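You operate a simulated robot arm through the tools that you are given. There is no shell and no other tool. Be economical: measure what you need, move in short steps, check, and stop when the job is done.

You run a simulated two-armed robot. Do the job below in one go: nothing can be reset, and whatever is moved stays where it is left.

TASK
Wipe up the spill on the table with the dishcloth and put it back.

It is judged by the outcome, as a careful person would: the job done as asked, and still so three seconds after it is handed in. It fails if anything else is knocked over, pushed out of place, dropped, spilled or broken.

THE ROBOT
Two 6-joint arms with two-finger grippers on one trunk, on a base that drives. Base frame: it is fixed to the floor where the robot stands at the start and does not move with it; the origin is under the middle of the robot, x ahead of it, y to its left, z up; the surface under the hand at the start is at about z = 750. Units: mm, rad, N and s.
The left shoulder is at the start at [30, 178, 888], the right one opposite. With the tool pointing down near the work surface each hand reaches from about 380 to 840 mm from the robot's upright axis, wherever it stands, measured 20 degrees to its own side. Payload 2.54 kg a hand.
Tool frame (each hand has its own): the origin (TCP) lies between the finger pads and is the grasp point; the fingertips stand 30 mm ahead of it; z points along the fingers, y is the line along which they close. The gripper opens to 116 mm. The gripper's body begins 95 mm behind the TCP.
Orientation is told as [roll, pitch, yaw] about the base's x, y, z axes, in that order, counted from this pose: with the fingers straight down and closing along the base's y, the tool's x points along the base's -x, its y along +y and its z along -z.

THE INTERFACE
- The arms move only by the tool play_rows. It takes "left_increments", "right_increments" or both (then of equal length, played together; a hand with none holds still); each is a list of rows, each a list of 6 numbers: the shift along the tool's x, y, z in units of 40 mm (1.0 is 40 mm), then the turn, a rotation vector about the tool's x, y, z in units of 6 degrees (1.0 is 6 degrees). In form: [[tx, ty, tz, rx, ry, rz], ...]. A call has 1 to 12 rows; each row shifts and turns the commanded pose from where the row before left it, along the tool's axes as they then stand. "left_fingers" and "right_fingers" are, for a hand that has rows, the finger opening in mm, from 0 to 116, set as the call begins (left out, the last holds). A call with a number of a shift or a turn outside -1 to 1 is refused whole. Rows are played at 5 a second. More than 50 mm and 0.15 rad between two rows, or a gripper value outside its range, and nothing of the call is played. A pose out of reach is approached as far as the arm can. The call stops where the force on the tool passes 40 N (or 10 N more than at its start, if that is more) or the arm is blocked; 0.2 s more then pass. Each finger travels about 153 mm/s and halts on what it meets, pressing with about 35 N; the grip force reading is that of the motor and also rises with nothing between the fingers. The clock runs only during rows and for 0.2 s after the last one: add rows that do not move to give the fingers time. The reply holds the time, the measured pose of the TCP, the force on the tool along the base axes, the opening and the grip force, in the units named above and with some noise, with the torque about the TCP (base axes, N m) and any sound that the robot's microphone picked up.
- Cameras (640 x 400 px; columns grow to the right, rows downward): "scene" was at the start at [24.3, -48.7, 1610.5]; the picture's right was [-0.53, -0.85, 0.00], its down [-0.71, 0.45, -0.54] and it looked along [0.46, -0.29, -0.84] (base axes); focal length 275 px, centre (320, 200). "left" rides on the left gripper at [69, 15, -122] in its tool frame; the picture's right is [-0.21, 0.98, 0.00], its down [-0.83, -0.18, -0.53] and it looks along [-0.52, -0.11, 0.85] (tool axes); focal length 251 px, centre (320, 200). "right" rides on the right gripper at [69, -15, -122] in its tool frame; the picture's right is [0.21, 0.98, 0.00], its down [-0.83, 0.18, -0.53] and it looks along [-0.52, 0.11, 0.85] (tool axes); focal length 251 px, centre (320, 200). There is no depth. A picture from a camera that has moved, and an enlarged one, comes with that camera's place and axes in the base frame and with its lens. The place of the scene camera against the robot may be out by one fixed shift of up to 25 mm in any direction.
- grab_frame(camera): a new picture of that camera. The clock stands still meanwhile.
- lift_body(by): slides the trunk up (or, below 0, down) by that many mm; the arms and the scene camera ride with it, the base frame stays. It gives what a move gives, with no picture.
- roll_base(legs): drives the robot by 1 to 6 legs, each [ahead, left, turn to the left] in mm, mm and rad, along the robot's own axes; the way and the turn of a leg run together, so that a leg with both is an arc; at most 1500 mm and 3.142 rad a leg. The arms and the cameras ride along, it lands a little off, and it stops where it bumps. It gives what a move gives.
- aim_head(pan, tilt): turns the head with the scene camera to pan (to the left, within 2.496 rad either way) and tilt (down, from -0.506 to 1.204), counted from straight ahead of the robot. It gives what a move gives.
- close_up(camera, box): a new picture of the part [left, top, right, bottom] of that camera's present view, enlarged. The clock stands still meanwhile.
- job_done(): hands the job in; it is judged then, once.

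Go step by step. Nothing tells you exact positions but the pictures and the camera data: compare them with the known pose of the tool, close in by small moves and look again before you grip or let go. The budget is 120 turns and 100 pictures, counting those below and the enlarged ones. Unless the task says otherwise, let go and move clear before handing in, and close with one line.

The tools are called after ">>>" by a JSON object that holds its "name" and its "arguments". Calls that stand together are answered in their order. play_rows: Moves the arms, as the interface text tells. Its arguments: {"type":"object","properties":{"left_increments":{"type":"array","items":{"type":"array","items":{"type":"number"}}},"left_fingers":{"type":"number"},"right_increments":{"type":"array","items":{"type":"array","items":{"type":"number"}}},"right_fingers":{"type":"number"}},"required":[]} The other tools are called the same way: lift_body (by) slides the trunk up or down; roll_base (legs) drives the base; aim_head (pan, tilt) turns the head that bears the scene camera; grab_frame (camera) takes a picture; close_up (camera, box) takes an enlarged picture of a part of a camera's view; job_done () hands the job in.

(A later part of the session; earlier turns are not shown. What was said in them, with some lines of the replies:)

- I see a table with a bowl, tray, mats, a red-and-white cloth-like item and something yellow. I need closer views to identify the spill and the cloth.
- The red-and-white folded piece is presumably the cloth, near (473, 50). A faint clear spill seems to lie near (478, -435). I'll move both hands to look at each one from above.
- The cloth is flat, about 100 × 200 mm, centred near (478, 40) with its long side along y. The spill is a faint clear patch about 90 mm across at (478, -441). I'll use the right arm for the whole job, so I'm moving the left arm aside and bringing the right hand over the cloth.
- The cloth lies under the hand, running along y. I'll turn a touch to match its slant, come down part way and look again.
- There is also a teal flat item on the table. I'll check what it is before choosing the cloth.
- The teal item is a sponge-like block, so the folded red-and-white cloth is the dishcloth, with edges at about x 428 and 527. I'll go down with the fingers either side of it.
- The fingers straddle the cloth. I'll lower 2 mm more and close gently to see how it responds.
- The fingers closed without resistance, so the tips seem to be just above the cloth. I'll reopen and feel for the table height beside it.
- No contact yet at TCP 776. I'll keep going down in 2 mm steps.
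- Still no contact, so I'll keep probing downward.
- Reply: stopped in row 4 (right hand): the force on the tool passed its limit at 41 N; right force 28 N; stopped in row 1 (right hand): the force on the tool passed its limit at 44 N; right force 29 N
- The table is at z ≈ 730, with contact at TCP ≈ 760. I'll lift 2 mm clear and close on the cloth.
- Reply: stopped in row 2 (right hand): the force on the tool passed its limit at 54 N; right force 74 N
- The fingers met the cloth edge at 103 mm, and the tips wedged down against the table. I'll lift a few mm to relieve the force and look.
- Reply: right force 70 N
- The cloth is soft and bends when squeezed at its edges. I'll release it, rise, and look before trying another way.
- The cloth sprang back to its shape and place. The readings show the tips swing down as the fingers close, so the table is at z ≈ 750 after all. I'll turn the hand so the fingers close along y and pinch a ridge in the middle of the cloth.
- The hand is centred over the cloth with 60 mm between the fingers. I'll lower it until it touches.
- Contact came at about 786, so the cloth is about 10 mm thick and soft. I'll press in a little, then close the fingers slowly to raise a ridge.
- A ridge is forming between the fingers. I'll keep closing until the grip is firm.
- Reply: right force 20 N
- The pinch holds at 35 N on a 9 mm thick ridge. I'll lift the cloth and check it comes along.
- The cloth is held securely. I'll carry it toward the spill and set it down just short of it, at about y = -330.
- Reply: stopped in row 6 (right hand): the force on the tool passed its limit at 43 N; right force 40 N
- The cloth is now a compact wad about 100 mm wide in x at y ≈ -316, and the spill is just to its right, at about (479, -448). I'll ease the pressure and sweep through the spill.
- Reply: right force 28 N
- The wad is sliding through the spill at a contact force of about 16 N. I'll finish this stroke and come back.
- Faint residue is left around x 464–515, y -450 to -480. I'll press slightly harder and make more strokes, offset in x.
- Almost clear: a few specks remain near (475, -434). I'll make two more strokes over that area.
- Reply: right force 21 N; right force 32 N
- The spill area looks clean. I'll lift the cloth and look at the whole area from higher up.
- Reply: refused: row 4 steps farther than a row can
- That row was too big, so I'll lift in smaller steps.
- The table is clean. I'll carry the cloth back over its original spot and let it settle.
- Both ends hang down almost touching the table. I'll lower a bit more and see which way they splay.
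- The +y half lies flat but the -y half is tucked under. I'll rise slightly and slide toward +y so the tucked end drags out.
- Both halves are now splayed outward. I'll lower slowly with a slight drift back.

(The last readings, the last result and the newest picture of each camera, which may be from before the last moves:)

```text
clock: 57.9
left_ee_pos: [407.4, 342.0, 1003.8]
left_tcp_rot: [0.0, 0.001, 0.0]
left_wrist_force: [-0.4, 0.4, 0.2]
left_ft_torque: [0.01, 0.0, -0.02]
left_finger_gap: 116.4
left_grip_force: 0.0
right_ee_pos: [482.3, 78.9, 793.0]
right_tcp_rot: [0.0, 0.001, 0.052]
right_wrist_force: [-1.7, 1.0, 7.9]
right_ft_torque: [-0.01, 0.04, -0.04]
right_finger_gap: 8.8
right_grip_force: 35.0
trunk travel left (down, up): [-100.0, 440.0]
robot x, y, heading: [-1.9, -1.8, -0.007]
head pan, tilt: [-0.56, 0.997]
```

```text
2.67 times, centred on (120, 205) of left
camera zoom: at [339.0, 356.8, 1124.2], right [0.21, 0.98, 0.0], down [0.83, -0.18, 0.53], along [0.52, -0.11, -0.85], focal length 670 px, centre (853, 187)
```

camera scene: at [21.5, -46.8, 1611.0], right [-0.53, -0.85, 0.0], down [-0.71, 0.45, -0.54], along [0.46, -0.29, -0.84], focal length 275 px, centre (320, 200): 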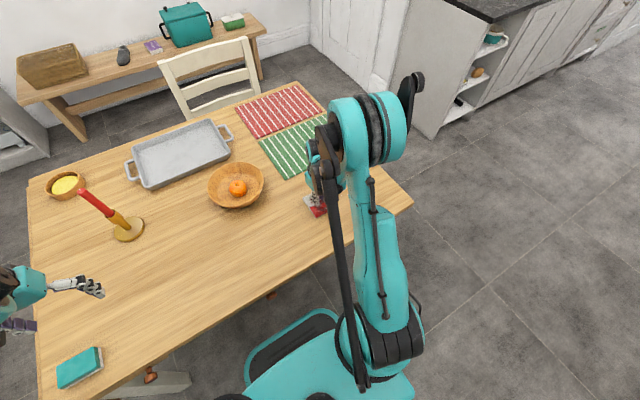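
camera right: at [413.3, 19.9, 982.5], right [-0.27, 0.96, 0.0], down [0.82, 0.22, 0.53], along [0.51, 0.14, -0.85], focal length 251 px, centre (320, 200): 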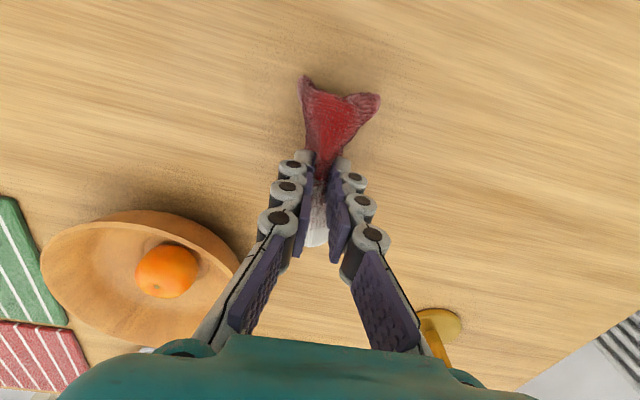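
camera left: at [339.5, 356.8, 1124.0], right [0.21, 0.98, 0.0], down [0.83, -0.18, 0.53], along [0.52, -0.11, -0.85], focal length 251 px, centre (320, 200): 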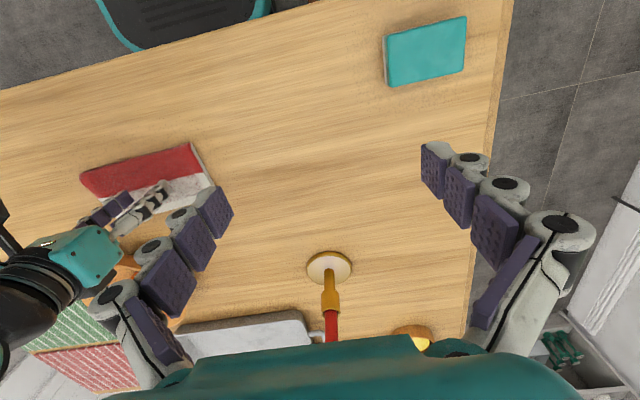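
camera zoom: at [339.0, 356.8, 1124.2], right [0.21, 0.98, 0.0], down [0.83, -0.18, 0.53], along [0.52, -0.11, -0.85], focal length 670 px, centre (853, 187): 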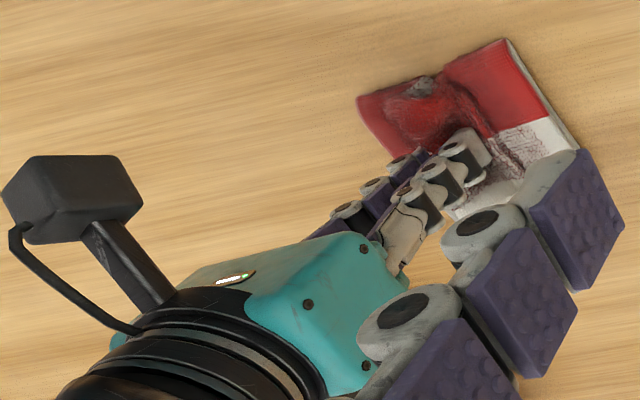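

The cloth is spread on both sides of the ridge, about 40 mm too far in +y. I'll slide it back to y = 39.

>>> {"name": "play_rows", "arguments": {"right_increments": [[0.02, -0.25, 0, 0, 0, 0], [0.02, -0.25, 0, 0, 0, 0], [0.02, -0.25, 0, 0, 0, 0], [0.02, -0.25, 0, 0, 0, 0], [0, 0, 0.1, 0, 0, 0], [0, 0, 0, 0, 0, 0]]}}

>>> {"name": "close_up", "arguments": {"camera": "right", "box": [180, 40, 460, 260]}}

```text
clock: 59.3
left_ee_pos: [406.2, 342.7, 1003.5]
left_tcp_rot: [0.0, -0.001, 0.0]
left_wrist_force: [0.7, 0.0, 0.2]
left_ft_torque: [-0.01, -0.01, 0.02]
left_finger_gap: 116.1
left_grip_force: 0.0
right_ee_pos: [480.6, 38.2, 790.4]
right_tcp_rot: [-0.002, 0.0, 0.054]
right_wrist_force: [0.9, 2.8, 21.0]
right_ft_torque: [0.04, -0.02, -0.04]
right_finger_gap: 8.8
right_grip_force: 35.1
trunk travel left (down, up): [-100.0, 440.0]
robot x, y, heading: [0.9, -0.1, 0.0]
head pan, tilt: [-0.56, 0.997]
```

```text
1.82 times, centred on (320, 150) of right
camera zoom: at [411.8, 20.8, 910.6], right [-0.27, 0.96, 0.0], down [0.82, 0.23, 0.53], along [0.51, 0.14, -0.85], focal length 457 px, centre (320, 291)
```

zoom: 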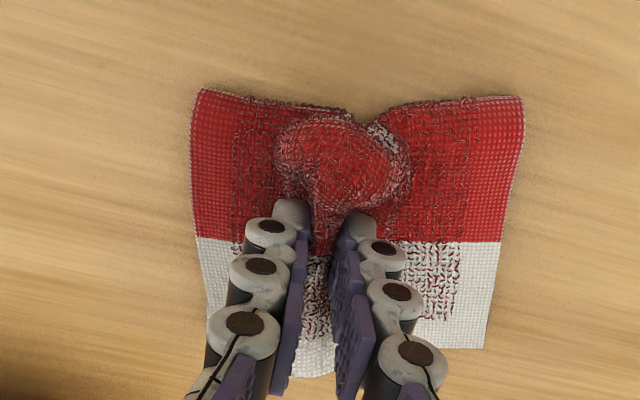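

It's in place. I'll open the fingers gradually, which should also spread the cloth.

>>> {"name": "play_rows", "arguments": {"right_increments": [[0, 0, 0, 0, 0, 0], [0, 0, 0, 0, 0, 0]], "right_fingers": 40}}

>>> {"name": "play_rows", "arguments": {"right_increments": [[0, 0, 0, 0, 0, 0], [0, 0, 0, 0, 0, 0]], "right_fingers": 60}}

>>> {"name": "close_up", "arguments": {"camera": "right", "box": [140, 20, 500, 260]}}

```text
clock: 59.9
left_ee_pos: [407.6, 342.1, 1002.7]
left_tcp_rot: [0.001, 0.001, 0.001]
left_wrist_force: [-0.4, -0.1, 0.5]
left_ft_torque: [-0.02, 0.01, 0.01]
left_finger_gap: 115.9
left_grip_force: 0.1
right_ee_pos: [481.3, 39.3, 789.7]
right_tcp_rot: [-0.002, 0.002, 0.052]
right_wrist_force: [-0.3, 0.5, 2.8]
right_ft_torque: [0.03, 0.04, -0.01]
right_finger_gap: 40.8
right_grip_force: 0.0
trunk travel left (down, up): [-100.0, 440.0]
robot x, y, heading: [-1.2, -1.2, 0.0]
head pan, tilt: [-0.56, 0.997]
```

```text
clock: 60.5
left_ee_pos: [407.6, 342.9, 1003.1]
left_tcp_rot: [0.0, -0.001, -0.001]
left_wrist_force: [0.5, 0.2, -1.1]
left_ft_torque: [0.01, -0.04, 0.01]
left_finger_gap: 115.8
left_grip_force: 0.1
right_ee_pos: [480.3, 38.7, 786.9]
right_tcp_rot: [-0.001, 0.002, 0.052]
right_wrist_force: [-0.9, -0.8, 1.4]
right_ft_torque: [0.04, 0.02, 0.03]
right_finger_gap: 59.6
right_grip_force: 0.1
trunk travel left (down, up): [-100.0, 440.0]
robot x, y, heading: [2.4, 1.4, 0.0]
head pan, tilt: [-0.56, 0.997]
```

```text
1.67 times, centred on (320, 140) of right
camera zoom: at [412.6, 20.6, 909.9], right [-0.27, 0.96, 0.0], down [0.82, 0.23, 0.53], along [0.51, 0.14, -0.85], focal length 419 px, centre (320, 300)
```

zoom: 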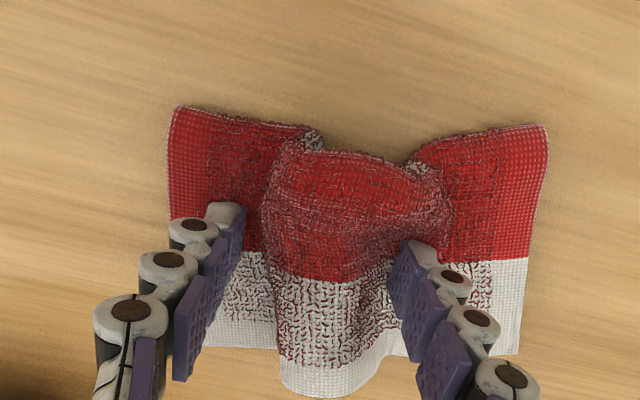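

The ridge is relaxing. I'll raise the hand to clear it and see how the cloth settles.

>>> {"name": "play_rows", "arguments": {"right_increments": [[0, 0, -0.5, 0, 0, 0], [0, 0, -1, 0, 0, 0], [0, 0, -1, 0, 0, 0], [0, 0, 0, 0, 0, 0], [0, 0, 0, 0, 0, 0], [0, 0, 0, 0, 0, 0]]}}

>>> {"name": "close_up", "arguments": {"camera": "right", "box": [140, 20, 500, 260]}}

>>> {"name": "close_up", "arguments": {"camera": "left", "box": [0, 130, 240, 280]}}

```text
clock: 61.9
left_ee_pos: [407.3, 342.3, 1002.8]
left_tcp_rot: [0.001, 0.0, 0.001]
left_wrist_force: [0.8, 0.1, -0.3]
left_ft_torque: [0.01, 0.03, -0.01]
left_finger_gap: 115.8
left_grip_force: 0.1
right_ee_pos: [480.4, 40.4, 888.5]
right_tcp_rot: [-0.001, 0.002, 0.052]
right_wrist_force: [0.5, 0.6, -0.1]
right_ft_torque: [0.01, 0.01, 0.05]
right_finger_gap: 59.9
right_grip_force: 0.0
trunk travel left (down, up): [-100.0, 440.0]
robot x, y, heading: [1.6, -1.0, -0.001]
head pan, tilt: [-0.56, 0.997]
```

```text
1.67 times, centred on (320, 140) of right
camera zoom: at [412.7, 21.0, 1010.0], right [-0.27, 0.96, 0.0], down [0.82, 0.23, 0.53], along [0.51, 0.14, -0.85], focal length 419 px, centre (320, 300)
```

zoom: 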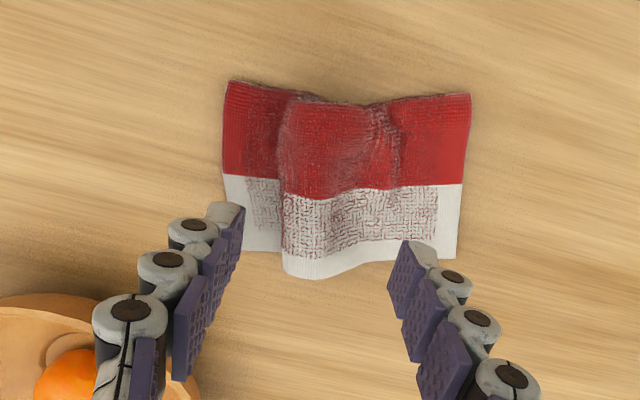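

```text
2.67 times, centred on (120, 205) of left
camera zoom: at [339.7, 356.8, 1123.9], right [0.21, 0.98, 0.0], down [0.83, -0.18, 0.53], along [0.52, -0.11, -0.85], focal length 670 px, centre (853, 187)
```

zoom: 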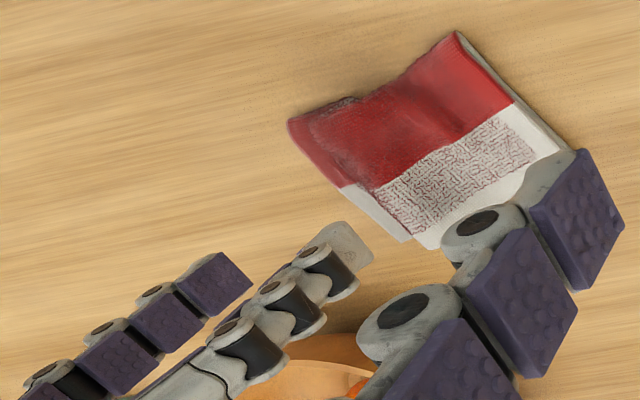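

The cloth has settled with a soft fold, its -y edge about 45 mm short of where it was. I'll press the -y part with closed fingers and draw it out flat.

>>> {"name": "play_rows", "arguments": {"right_increments": [[0.03, -0.55, 0, 0, 0, 0], [0.03, -0.5, 0.5, 0, 0, 0], [0, 0, 0.9, 0, 0, 0], [0, 0, 0.7, 0, 0, 0], [0, 0, 0.2, 0, 0, 0], [0, 0, 0, 0, 0, 0]], "right_fingers": 0}}

>>> {"name": "grab_frame", "arguments": {"camera": "right"}}

```text
clock: 63.3
left_ee_pos: [407.4, 342.9, 1003.6]
left_tcp_rot: [0.0, 0.0, 0.0]
left_wrist_force: [0.4, -0.6, -0.2]
left_ft_torque: [0.01, -0.03, -0.01]
left_finger_gap: 116.2
left_grip_force: 0.2
right_ee_pos: [480.3, -2.8, 795.8]
right_tcp_rot: [-0.001, 0.001, 0.052]
right_wrist_force: [1.1, -0.4, 0.3]
right_ft_torque: [-0.01, -0.01, 0.03]
right_finger_gap: 0.1
right_grip_force: 28.5
trunk travel left (down, up): [-100.0, 440.0]
robot x, y, heading: [-1.7, 0.6, -0.002]
head pan, tilt: [-0.56, 0.997]
```

```text
29 pictures are left
camera right: at [412.4, -21.6, 918.1], right [-0.27, 0.96, 0.0], down [0.82, 0.22, 0.53], along [0.51, 0.14, -0.85], focal length 251 px, centre (320, 200)
```

right: 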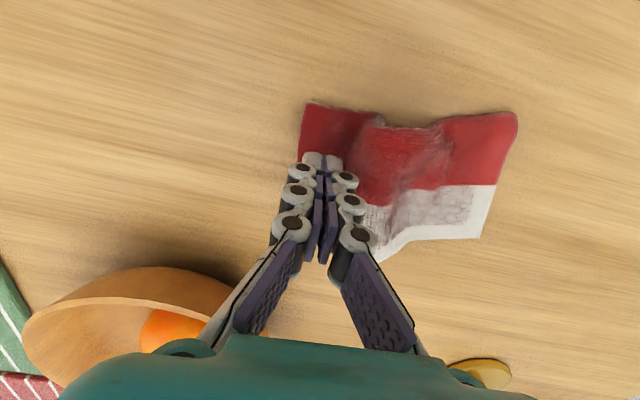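

>>> {"name": "play_rows", "arguments": {"right_increments": [[0, 0, 0.1, 0, 0, 0], [0, 0, 0.06, 0, 0, 0], [0, 0, 0.04, 0, 0, 0], [0, 0, 0, 0, 0, 0]]}}

```text
clock: 64.3
left_ee_pos: [407.8, 341.9, 1003.9]
left_tcp_rot: [0.0, 0.001, -0.002]
left_wrist_force: [0.2, -0.2, -0.4]
left_ft_torque: [0.02, -0.01, 0.0]
left_finger_gap: 116.0
left_grip_force: 0.1
right_ee_pos: [480.2, -3.5, 789.1]
right_tcp_rot: [0.0, 0.003, 0.053]
right_wrist_force: [0.0, -0.5, -0.9]
right_ft_torque: [0.0, 0.02, -0.02]
right_finger_gap: 0.2
right_grip_force: 29.0
trunk travel left (down, up): [-100.0, 440.0]
robot x, y, heading: [0.7, 0.6, -0.0]
head pan, tilt: [-0.56, 0.997]
```

>>> {"name": "play_rows", "arguments": {"right_increments": [[0, 0, 0.05, 0, 0, 0], [0, 0, 0.05, 0, 0, 0], [0, 0, 0, 0, 0, 0]]}}

>>> {"name": "play_rows", "arguments": {"right_increments": [[0, 0, 0.03, 0, 0, 0], [0, 0, 0, 0, 0, 0]]}}

```text
clock: 65.1
left_ee_pos: [406.6, 342.7, 1003.4]
left_tcp_rot: [-0.001, 0.0, 0.001]
left_wrist_force: [-0.2, -0.1, 0.8]
left_ft_torque: [0.0, 0.04, 0.02]
left_finger_gap: 115.9
left_grip_force: 0.0
right_ee_pos: [480.7, -2.7, 783.6]
right_tcp_rot: [-0.001, 0.001, 0.052]
right_wrist_force: [0.3, 0.2, 2.2]
right_ft_torque: [-0.02, -0.01, 0.01]
right_finger_gap: 0.0
right_grip_force: 28.9
trunk travel left (down, up): [-100.0, 440.0]
robot x, y, heading: [2.6, 1.6, -0.001]
head pan, tilt: [-0.56, 0.997]
```

```text
clock: 65.7
left_ee_pos: [407.7, 342.7, 1003.7]
left_tcp_rot: [0.0, 0.001, -0.002]
left_wrist_force: [0.5, 0.3, 0.7]
left_ft_torque: [-0.04, 0.01, -0.01]
left_finger_gap: 116.0
left_grip_force: 0.1
right_ee_pos: [481.6, -3.2, 784.3]
right_tcp_rot: [-0.001, 0.001, 0.052]
right_wrist_force: [0.1, 0.1, 5.6]
right_ft_torque: [-0.01, -0.01, 0.03]
right_finger_gap: 0.0
right_grip_force: 28.8
trunk travel left (down, up): [-100.0, 440.0]
robot x, y, heading: [1.0, -0.0, -0.003]
head pan, tilt: [-0.56, 0.997]
```

Contact is at about 6 N. I'll press slightly more and pull 45 mm toward -y.

>>> {"name": "play_rows", "arguments": {"right_increments": [[0, 0, 0.03, 0, 0, 0], [0.01, -0.2, 0, 0, 0, 0], [0.01, -0.2, 0, 0, 0, 0], [0.01, -0.2, 0, 0, 0, 0], [0.01, -0.2, 0, 0, 0, 0], [0.01, -0.2, 0, 0, 0, 0], [0.01, -0.15, 0, 0, 0, 0], [0, 0, 0, 0, 0, 0]]}}

>>> {"name": "grab_frame", "arguments": {"camera": "right"}}

```text
clock: 67.5
left_ee_pos: [406.5, 342.9, 1004.2]
left_tcp_rot: [0.001, 0.001, 0.0]
left_wrist_force: [-0.2, 0.5, 0.2]
left_ft_torque: [0.01, 0.02, 0.01]
left_finger_gap: 116.2
left_grip_force: 0.0
right_ee_pos: [480.5, -48.5, 782.8]
right_tcp_rot: [-0.003, -0.001, 0.052]
right_wrist_force: [-0.7, 2.2, 9.0]
right_ft_torque: [0.04, -0.01, -0.01]
right_finger_gap: 0.0
right_grip_force: 28.6
trunk travel left (down, up): [-100.0, 440.0]
robot x, y, heading: [2.1, -0.5, 0.002]
head pan, tilt: [-0.56, 0.997]
```

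```text
28 pictures are left
camera right: at [412.2, -67.6, 904.0], right [-0.27, 0.96, 0.0], down [0.82, 0.22, 0.53], along [0.51, 0.14, -0.85], focal length 251 px, centre (320, 200)
```

right: 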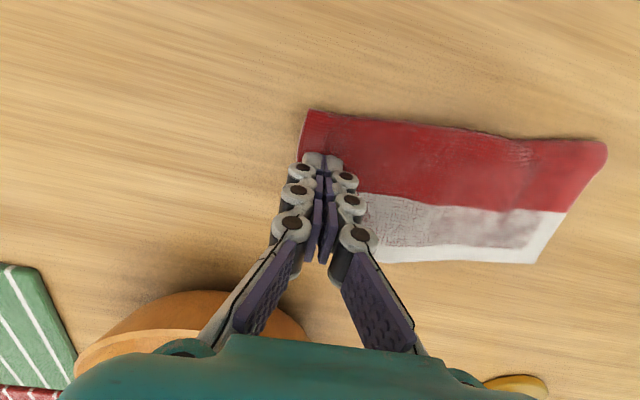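

That worked well: the cloth is pulled out flat. I'll rise and check its position.

>>> {"name": "play_rows", "arguments": {"right_increments": [[0, 0, -0.5, 0, 0, 0], [0, 0, -1, 0, 0, 0], [-0.03, 0.6, -0.7, 0, 0, 0], [-0.03, 0.8, -0.5, 0, 0, 0], [-0.03, 0.8, -0.5, 0, 0, 0], [0, 0, 0, 0, 0, 0]]}}

>>> {"name": "grab_frame", "arguments": {"camera": "right"}}

>>> {"name": "close_up", "arguments": {"camera": "left", "box": [0, 130, 240, 280]}}

```text
clock: 68.9
left_ee_pos: [408.0, 343.0, 1003.2]
left_tcp_rot: [0.0, 0.0, -0.001]
left_wrist_force: [0.8, -0.5, 0.1]
left_ft_torque: [0.0, 0.03, 0.0]
left_finger_gap: 116.1
left_grip_force: 0.0
right_ee_pos: [480.0, 39.3, 909.7]
right_tcp_rot: [0.001, 0.001, 0.053]
right_wrist_force: [-0.5, -0.8, 0.6]
right_ft_torque: [0.01, -0.04, 0.0]
right_finger_gap: 0.0
right_grip_force: 28.5
trunk travel left (down, up): [-100.0, 440.0]
robot x, y, heading: [2.7, 0.0, 0.003]
head pan, tilt: [-0.56, 0.997]
```

```text
27 pictures are left
camera right: at [411.5, 20.2, 1031.1], right [-0.27, 0.96, 0.0], down [0.82, 0.22, 0.53], along [0.51, 0.14, -0.85], focal length 251 px, centre (320, 200)
```

right: 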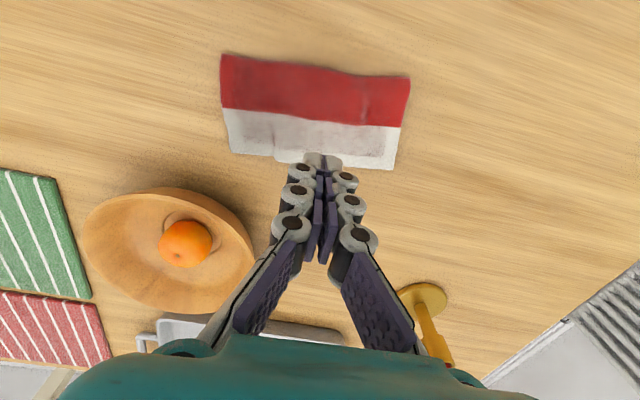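

```text
2.67 times, centred on (120, 205) of left
camera zoom: at [339.8, 356.4, 1124.1], right [0.21, 0.98, 0.0], down [0.83, -0.18, 0.53], along [0.52, -0.11, -0.85], focal length 670 px, centre (853, 187)
```

zoom: 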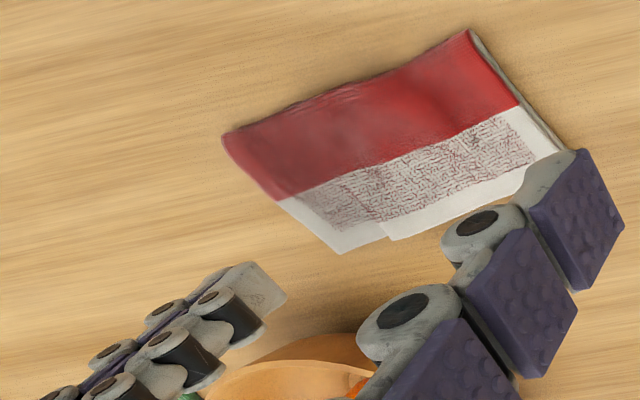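

The cloth is nearly flat and back in place. Only its +y end is about 20 mm short, so I'll smooth that end the same way.

>>> {"name": "play_rows", "arguments": {"right_increments": [[0.225, 0.5, 0.4, 0, 0, 0], [0.225, 0.5, 0.7, 0, 0, 0], [0.225, 0.49, 0.7, 0, 0, 0], [0, 0, 0.7, 0, 0, 0], [0, 0, 0.4, 0, 0, 0], [0, 0, 0.15, 0, 0, 0], [0, 0, 0, 0, 0, 0]]}}

>>> {"name": "play_rows", "arguments": {"right_increments": [[0, 0, 0.05, 0, 0, 0], [0, 0, 0, 0, 0, 0]]}}

>>> {"name": "grab_frame", "arguments": {"camera": "right"}}

```text
clock: 70.5
left_ee_pos: [408.5, 341.8, 1003.6]
left_tcp_rot: [0.0, 0.0, -0.001]
left_wrist_force: [-0.3, 0.3, -0.1]
left_ft_torque: [0.02, 0.01, -0.02]
left_finger_gap: 115.9
left_grip_force: 0.0
right_ee_pos: [448.8, 97.1, 788.3]
right_tcp_rot: [0.0, 0.002, 0.054]
right_wrist_force: [0.0, 0.3, -0.3]
right_ft_torque: [0.04, -0.02, 0.0]
right_finger_gap: 0.3
right_grip_force: 28.3
trunk travel left (down, up): [-100.0, 440.0]
robot x, y, heading: [-1.5, 1.3, 0.005]
head pan, tilt: [-0.56, 0.997]
```

```text
clock: 71.1
left_ee_pos: [408.0, 342.1, 1003.5]
left_tcp_rot: [-0.001, 0.001, 0.0]
left_wrist_force: [-0.1, 0.3, 0.5]
left_ft_torque: [-0.02, 0.01, -0.01]
left_finger_gap: 116.3
left_grip_force: 0.1
right_ee_pos: [450.3, 97.7, 786.7]
right_tcp_rot: [0.001, 0.001, 0.052]
right_wrist_force: [-0.3, 0.4, 0.2]
right_ft_torque: [0.03, 0.03, -0.02]
right_finger_gap: 0.2
right_grip_force: 28.7
trunk travel left (down, up): [-100.0, 440.0]
robot x, y, heading: [1.2, 2.0, 0.005]
head pan, tilt: [-0.56, 0.997]
```

```text
25 pictures are left
camera right: at [381.4, 78.0, 907.6], right [-0.27, 0.96, 0.0], down [0.82, 0.22, 0.53], along [0.51, 0.14, -0.85], focal length 251 px, centre (320, 200)
```

right: 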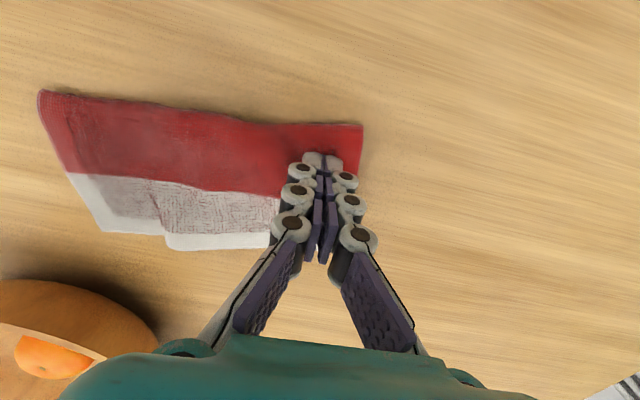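

>>> {"name": "play_rows", "arguments": {"right_increments": [[0, 0, 0.05, 0, 0, 0], [0, 0, 0.04, 0, 0, 0], [0, 0, 0, 0, 0, 0]]}}

>>> {"name": "play_rows", "arguments": {"right_increments": [[0, 0, 0.02, 0, 0, 0], [-0.01, 0.15, 0, 0, 0, 0], [-0.01, 0.15, 0, 0, 0, 0], [-0.01, 0.15, 0, 0, 0, 0], [-0.01, 0.15, 0, 0, 0, 0], [0, 0, 0, 0, 0, 0], [0, 0, -0.5, 0, 0, 0], [0, 0, -1, 0, 0, 0], [0.03, -0.5, -1, 0, 0, 0], [0.03, -0.5, -1, 0, 0, 0], [0, 0, 0, 0, 0, 0]]}}

>>> {"name": "close_up", "arguments": {"camera": "left", "box": [0, 130, 240, 280]}}

>>> {"name": "grab_frame", "arguments": {"camera": "right"}}

```text
clock: 71.9
left_ee_pos: [408.0, 342.0, 1002.6]
left_tcp_rot: [-0.001, 0.001, -0.001]
left_wrist_force: [0.3, -1.1, 0.3]
left_ft_torque: [0.0, 0.01, 0.03]
left_finger_gap: 115.9
left_grip_force: 0.1
right_ee_pos: [449.4, 97.1, 783.4]
right_tcp_rot: [-0.001, 0.0, 0.052]
right_wrist_force: [1.2, 1.5, 7.3]
right_ft_torque: [0.06, -0.07, 0.02]
right_finger_gap: 0.1
right_grip_force: 29.0
trunk travel left (down, up): [-100.0, 440.0]
robot x, y, heading: [0.7, 3.8, -0.004]
head pan, tilt: [-0.56, 0.997]
```

```text
clock: 74.3
left_ee_pos: [407.2, 343.1, 1003.5]
left_tcp_rot: [0.0, 0.0, 0.0]
left_wrist_force: [0.0, 0.4, 0.4]
left_ft_torque: [-0.03, 0.02, 0.05]
left_finger_gap: 115.8
left_grip_force: 0.1
right_ee_pos: [449.3, 81.4, 922.3]
right_tcp_rot: [-0.001, 0.003, 0.052]
right_wrist_force: [-0.2, 0.4, -0.7]
right_ft_torque: [0.01, -0.01, -0.01]
right_finger_gap: 0.0
right_grip_force: 28.4
trunk travel left (down, up): [-100.0, 440.0]
robot x, y, heading: [2.1, -5.6, -0.001]
head pan, tilt: [-0.56, 0.997]
```

```text
2.67 times, centred on (120, 205) of left
camera zoom: at [340.0, 357.1, 1123.7], right [0.21, 0.98, 0.0], down [0.83, -0.18, 0.53], along [0.52, -0.11, -0.85], focal length 670 px, centre (853, 187)
```

zoom: 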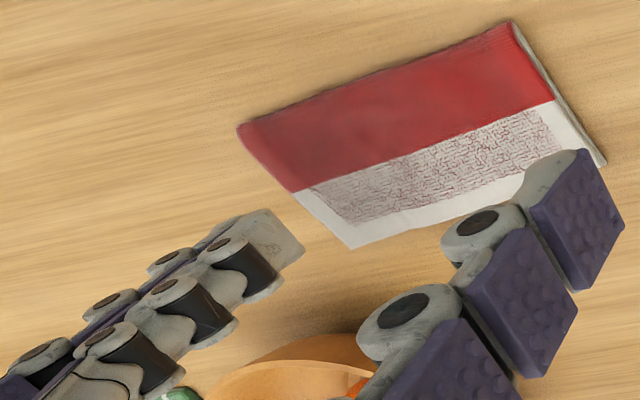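

```text
23 pictures are left
camera right: at [381.7, 62.9, 1044.5], right [-0.27, 0.96, 0.0], down [0.82, 0.23, 0.53], along [0.51, 0.14, -0.85], focal length 251 px, centre (320, 200)
```

right: 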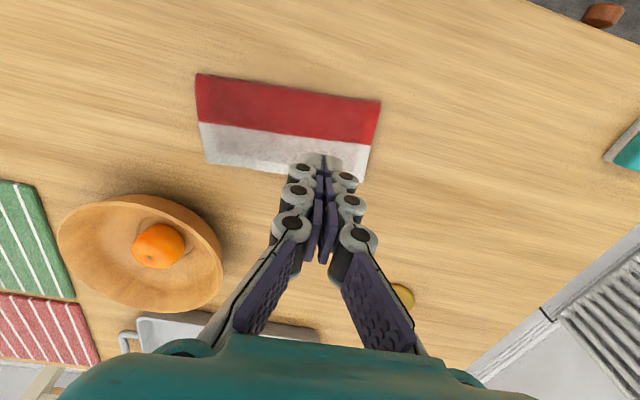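

The cloth lies flat again, within about 10 mm and 5° of where it was. I'll move the right hand clear and take a last look at the table.

>>> {"name": "play_rows", "arguments": {"right_increments": [[0, -0.3, -0.9, 0, 0, 0], [0, -0.5, -0.8, 0, 0, 0], [0, -0.5, -0.8, 0, 0, 0], [0.2, -1, 0, 0, 0, 0], [0.2, -1, 0, 0, 0, 0], [0.2, -1, 0, 0, 0, 0], [0.2, -1, 0, 0, 0, 0], [0.2, -1, 0, 0, 0, 0], [0.2, -1, 0, 0, 0, 0], [0.2, -1, 0, 0, 0, 0], [0.2, -1, 0, 0, 0, 0], [0, 0, 0, 0, 0, 0]], "right_fingers": 80}}

>>> {"name": "grab_frame", "arguments": {"camera": "right"}}

>>> {"name": "grab_frame", "arguments": {"camera": "scene"}}

>>> {"name": "close_up", "arguments": {"camera": "right", "box": [60, 60, 320, 230]}}

```text
clock: 76.9
left_ee_pos: [406.8, 342.2, 1003.7]
left_tcp_rot: [0.001, -0.002, 0.0]
left_wrist_force: [-0.6, 0.5, 0.2]
left_ft_torque: [0.0, -0.01, -0.01]
left_finger_gap: 116.1
left_grip_force: 0.1
right_ee_pos: [406.5, -294.5, 1022.2]
right_tcp_rot: [-0.003, 0.003, 0.051]
right_wrist_force: [0.6, 0.9, -0.2]
right_ft_torque: [-0.05, -0.02, -0.02]
right_finger_gap: 79.9
right_grip_force: 0.1
trunk travel left (down, up): [-100.0, 440.0]
robot x, y, heading: [1.8, 1.1, -0.001]
head pan, tilt: [-0.56, 0.997]
```

```text
22 pictures are left
camera right: at [337.4, -312.4, 1143.3], right [-0.27, 0.96, 0.0], down [0.82, 0.23, 0.53], along [0.51, 0.14, -0.85], focal length 251 px, centre (320, 200)
```

right: 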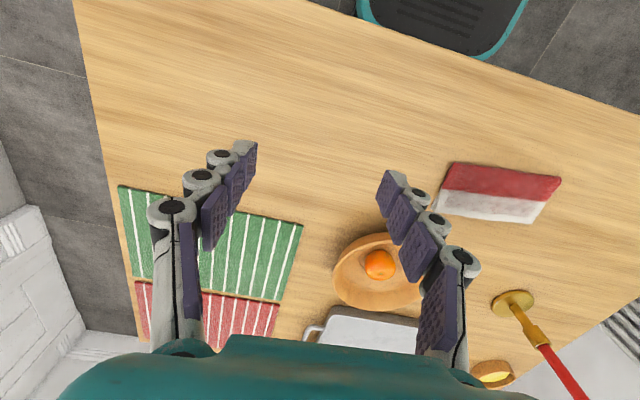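

```text
21 pictures are left
camera scene: at [24.3, -48.0, 1610.5], right [-0.53, -0.85, 0.0], down [-0.71, 0.45, -0.54], along [0.46, -0.29, -0.84], focal length 275 px, centre (320, 200)
```

scene: 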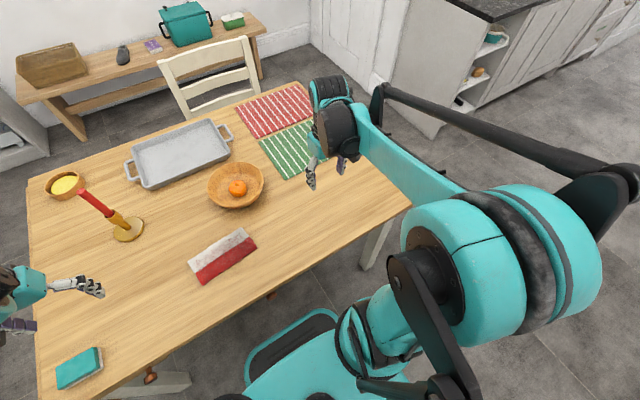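

```text
2.35 times, centred on (190, 145) of right
camera zoom: at [337.4, -312.4, 1143.3], right [-0.27, 0.96, 0.0], down [0.82, 0.23, 0.53], along [0.51, 0.14, -0.85], focal length 592 px, centre (626, 329)
```

zoom: 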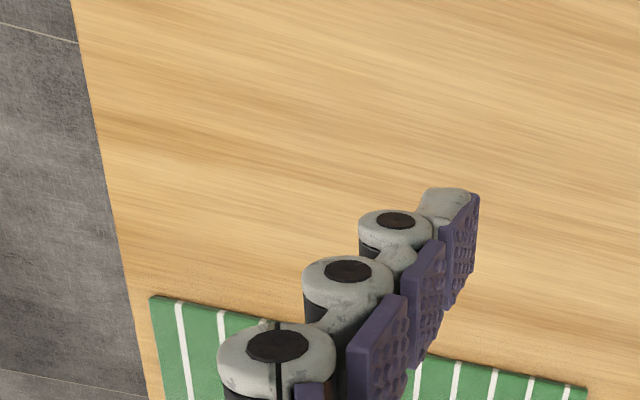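

The spill area is clean, the cloth is flat and back in its place, and everything else looks undisturbed with both hands clear. I'm handing in.

>>> {"name": "job_done", "arguments": {}}

```text
The job is handed in.
```

The spill is wiped up and the dishcloth lies flat again, within about 10 mm and 5° of where it started. Nothing else on the table was moved.
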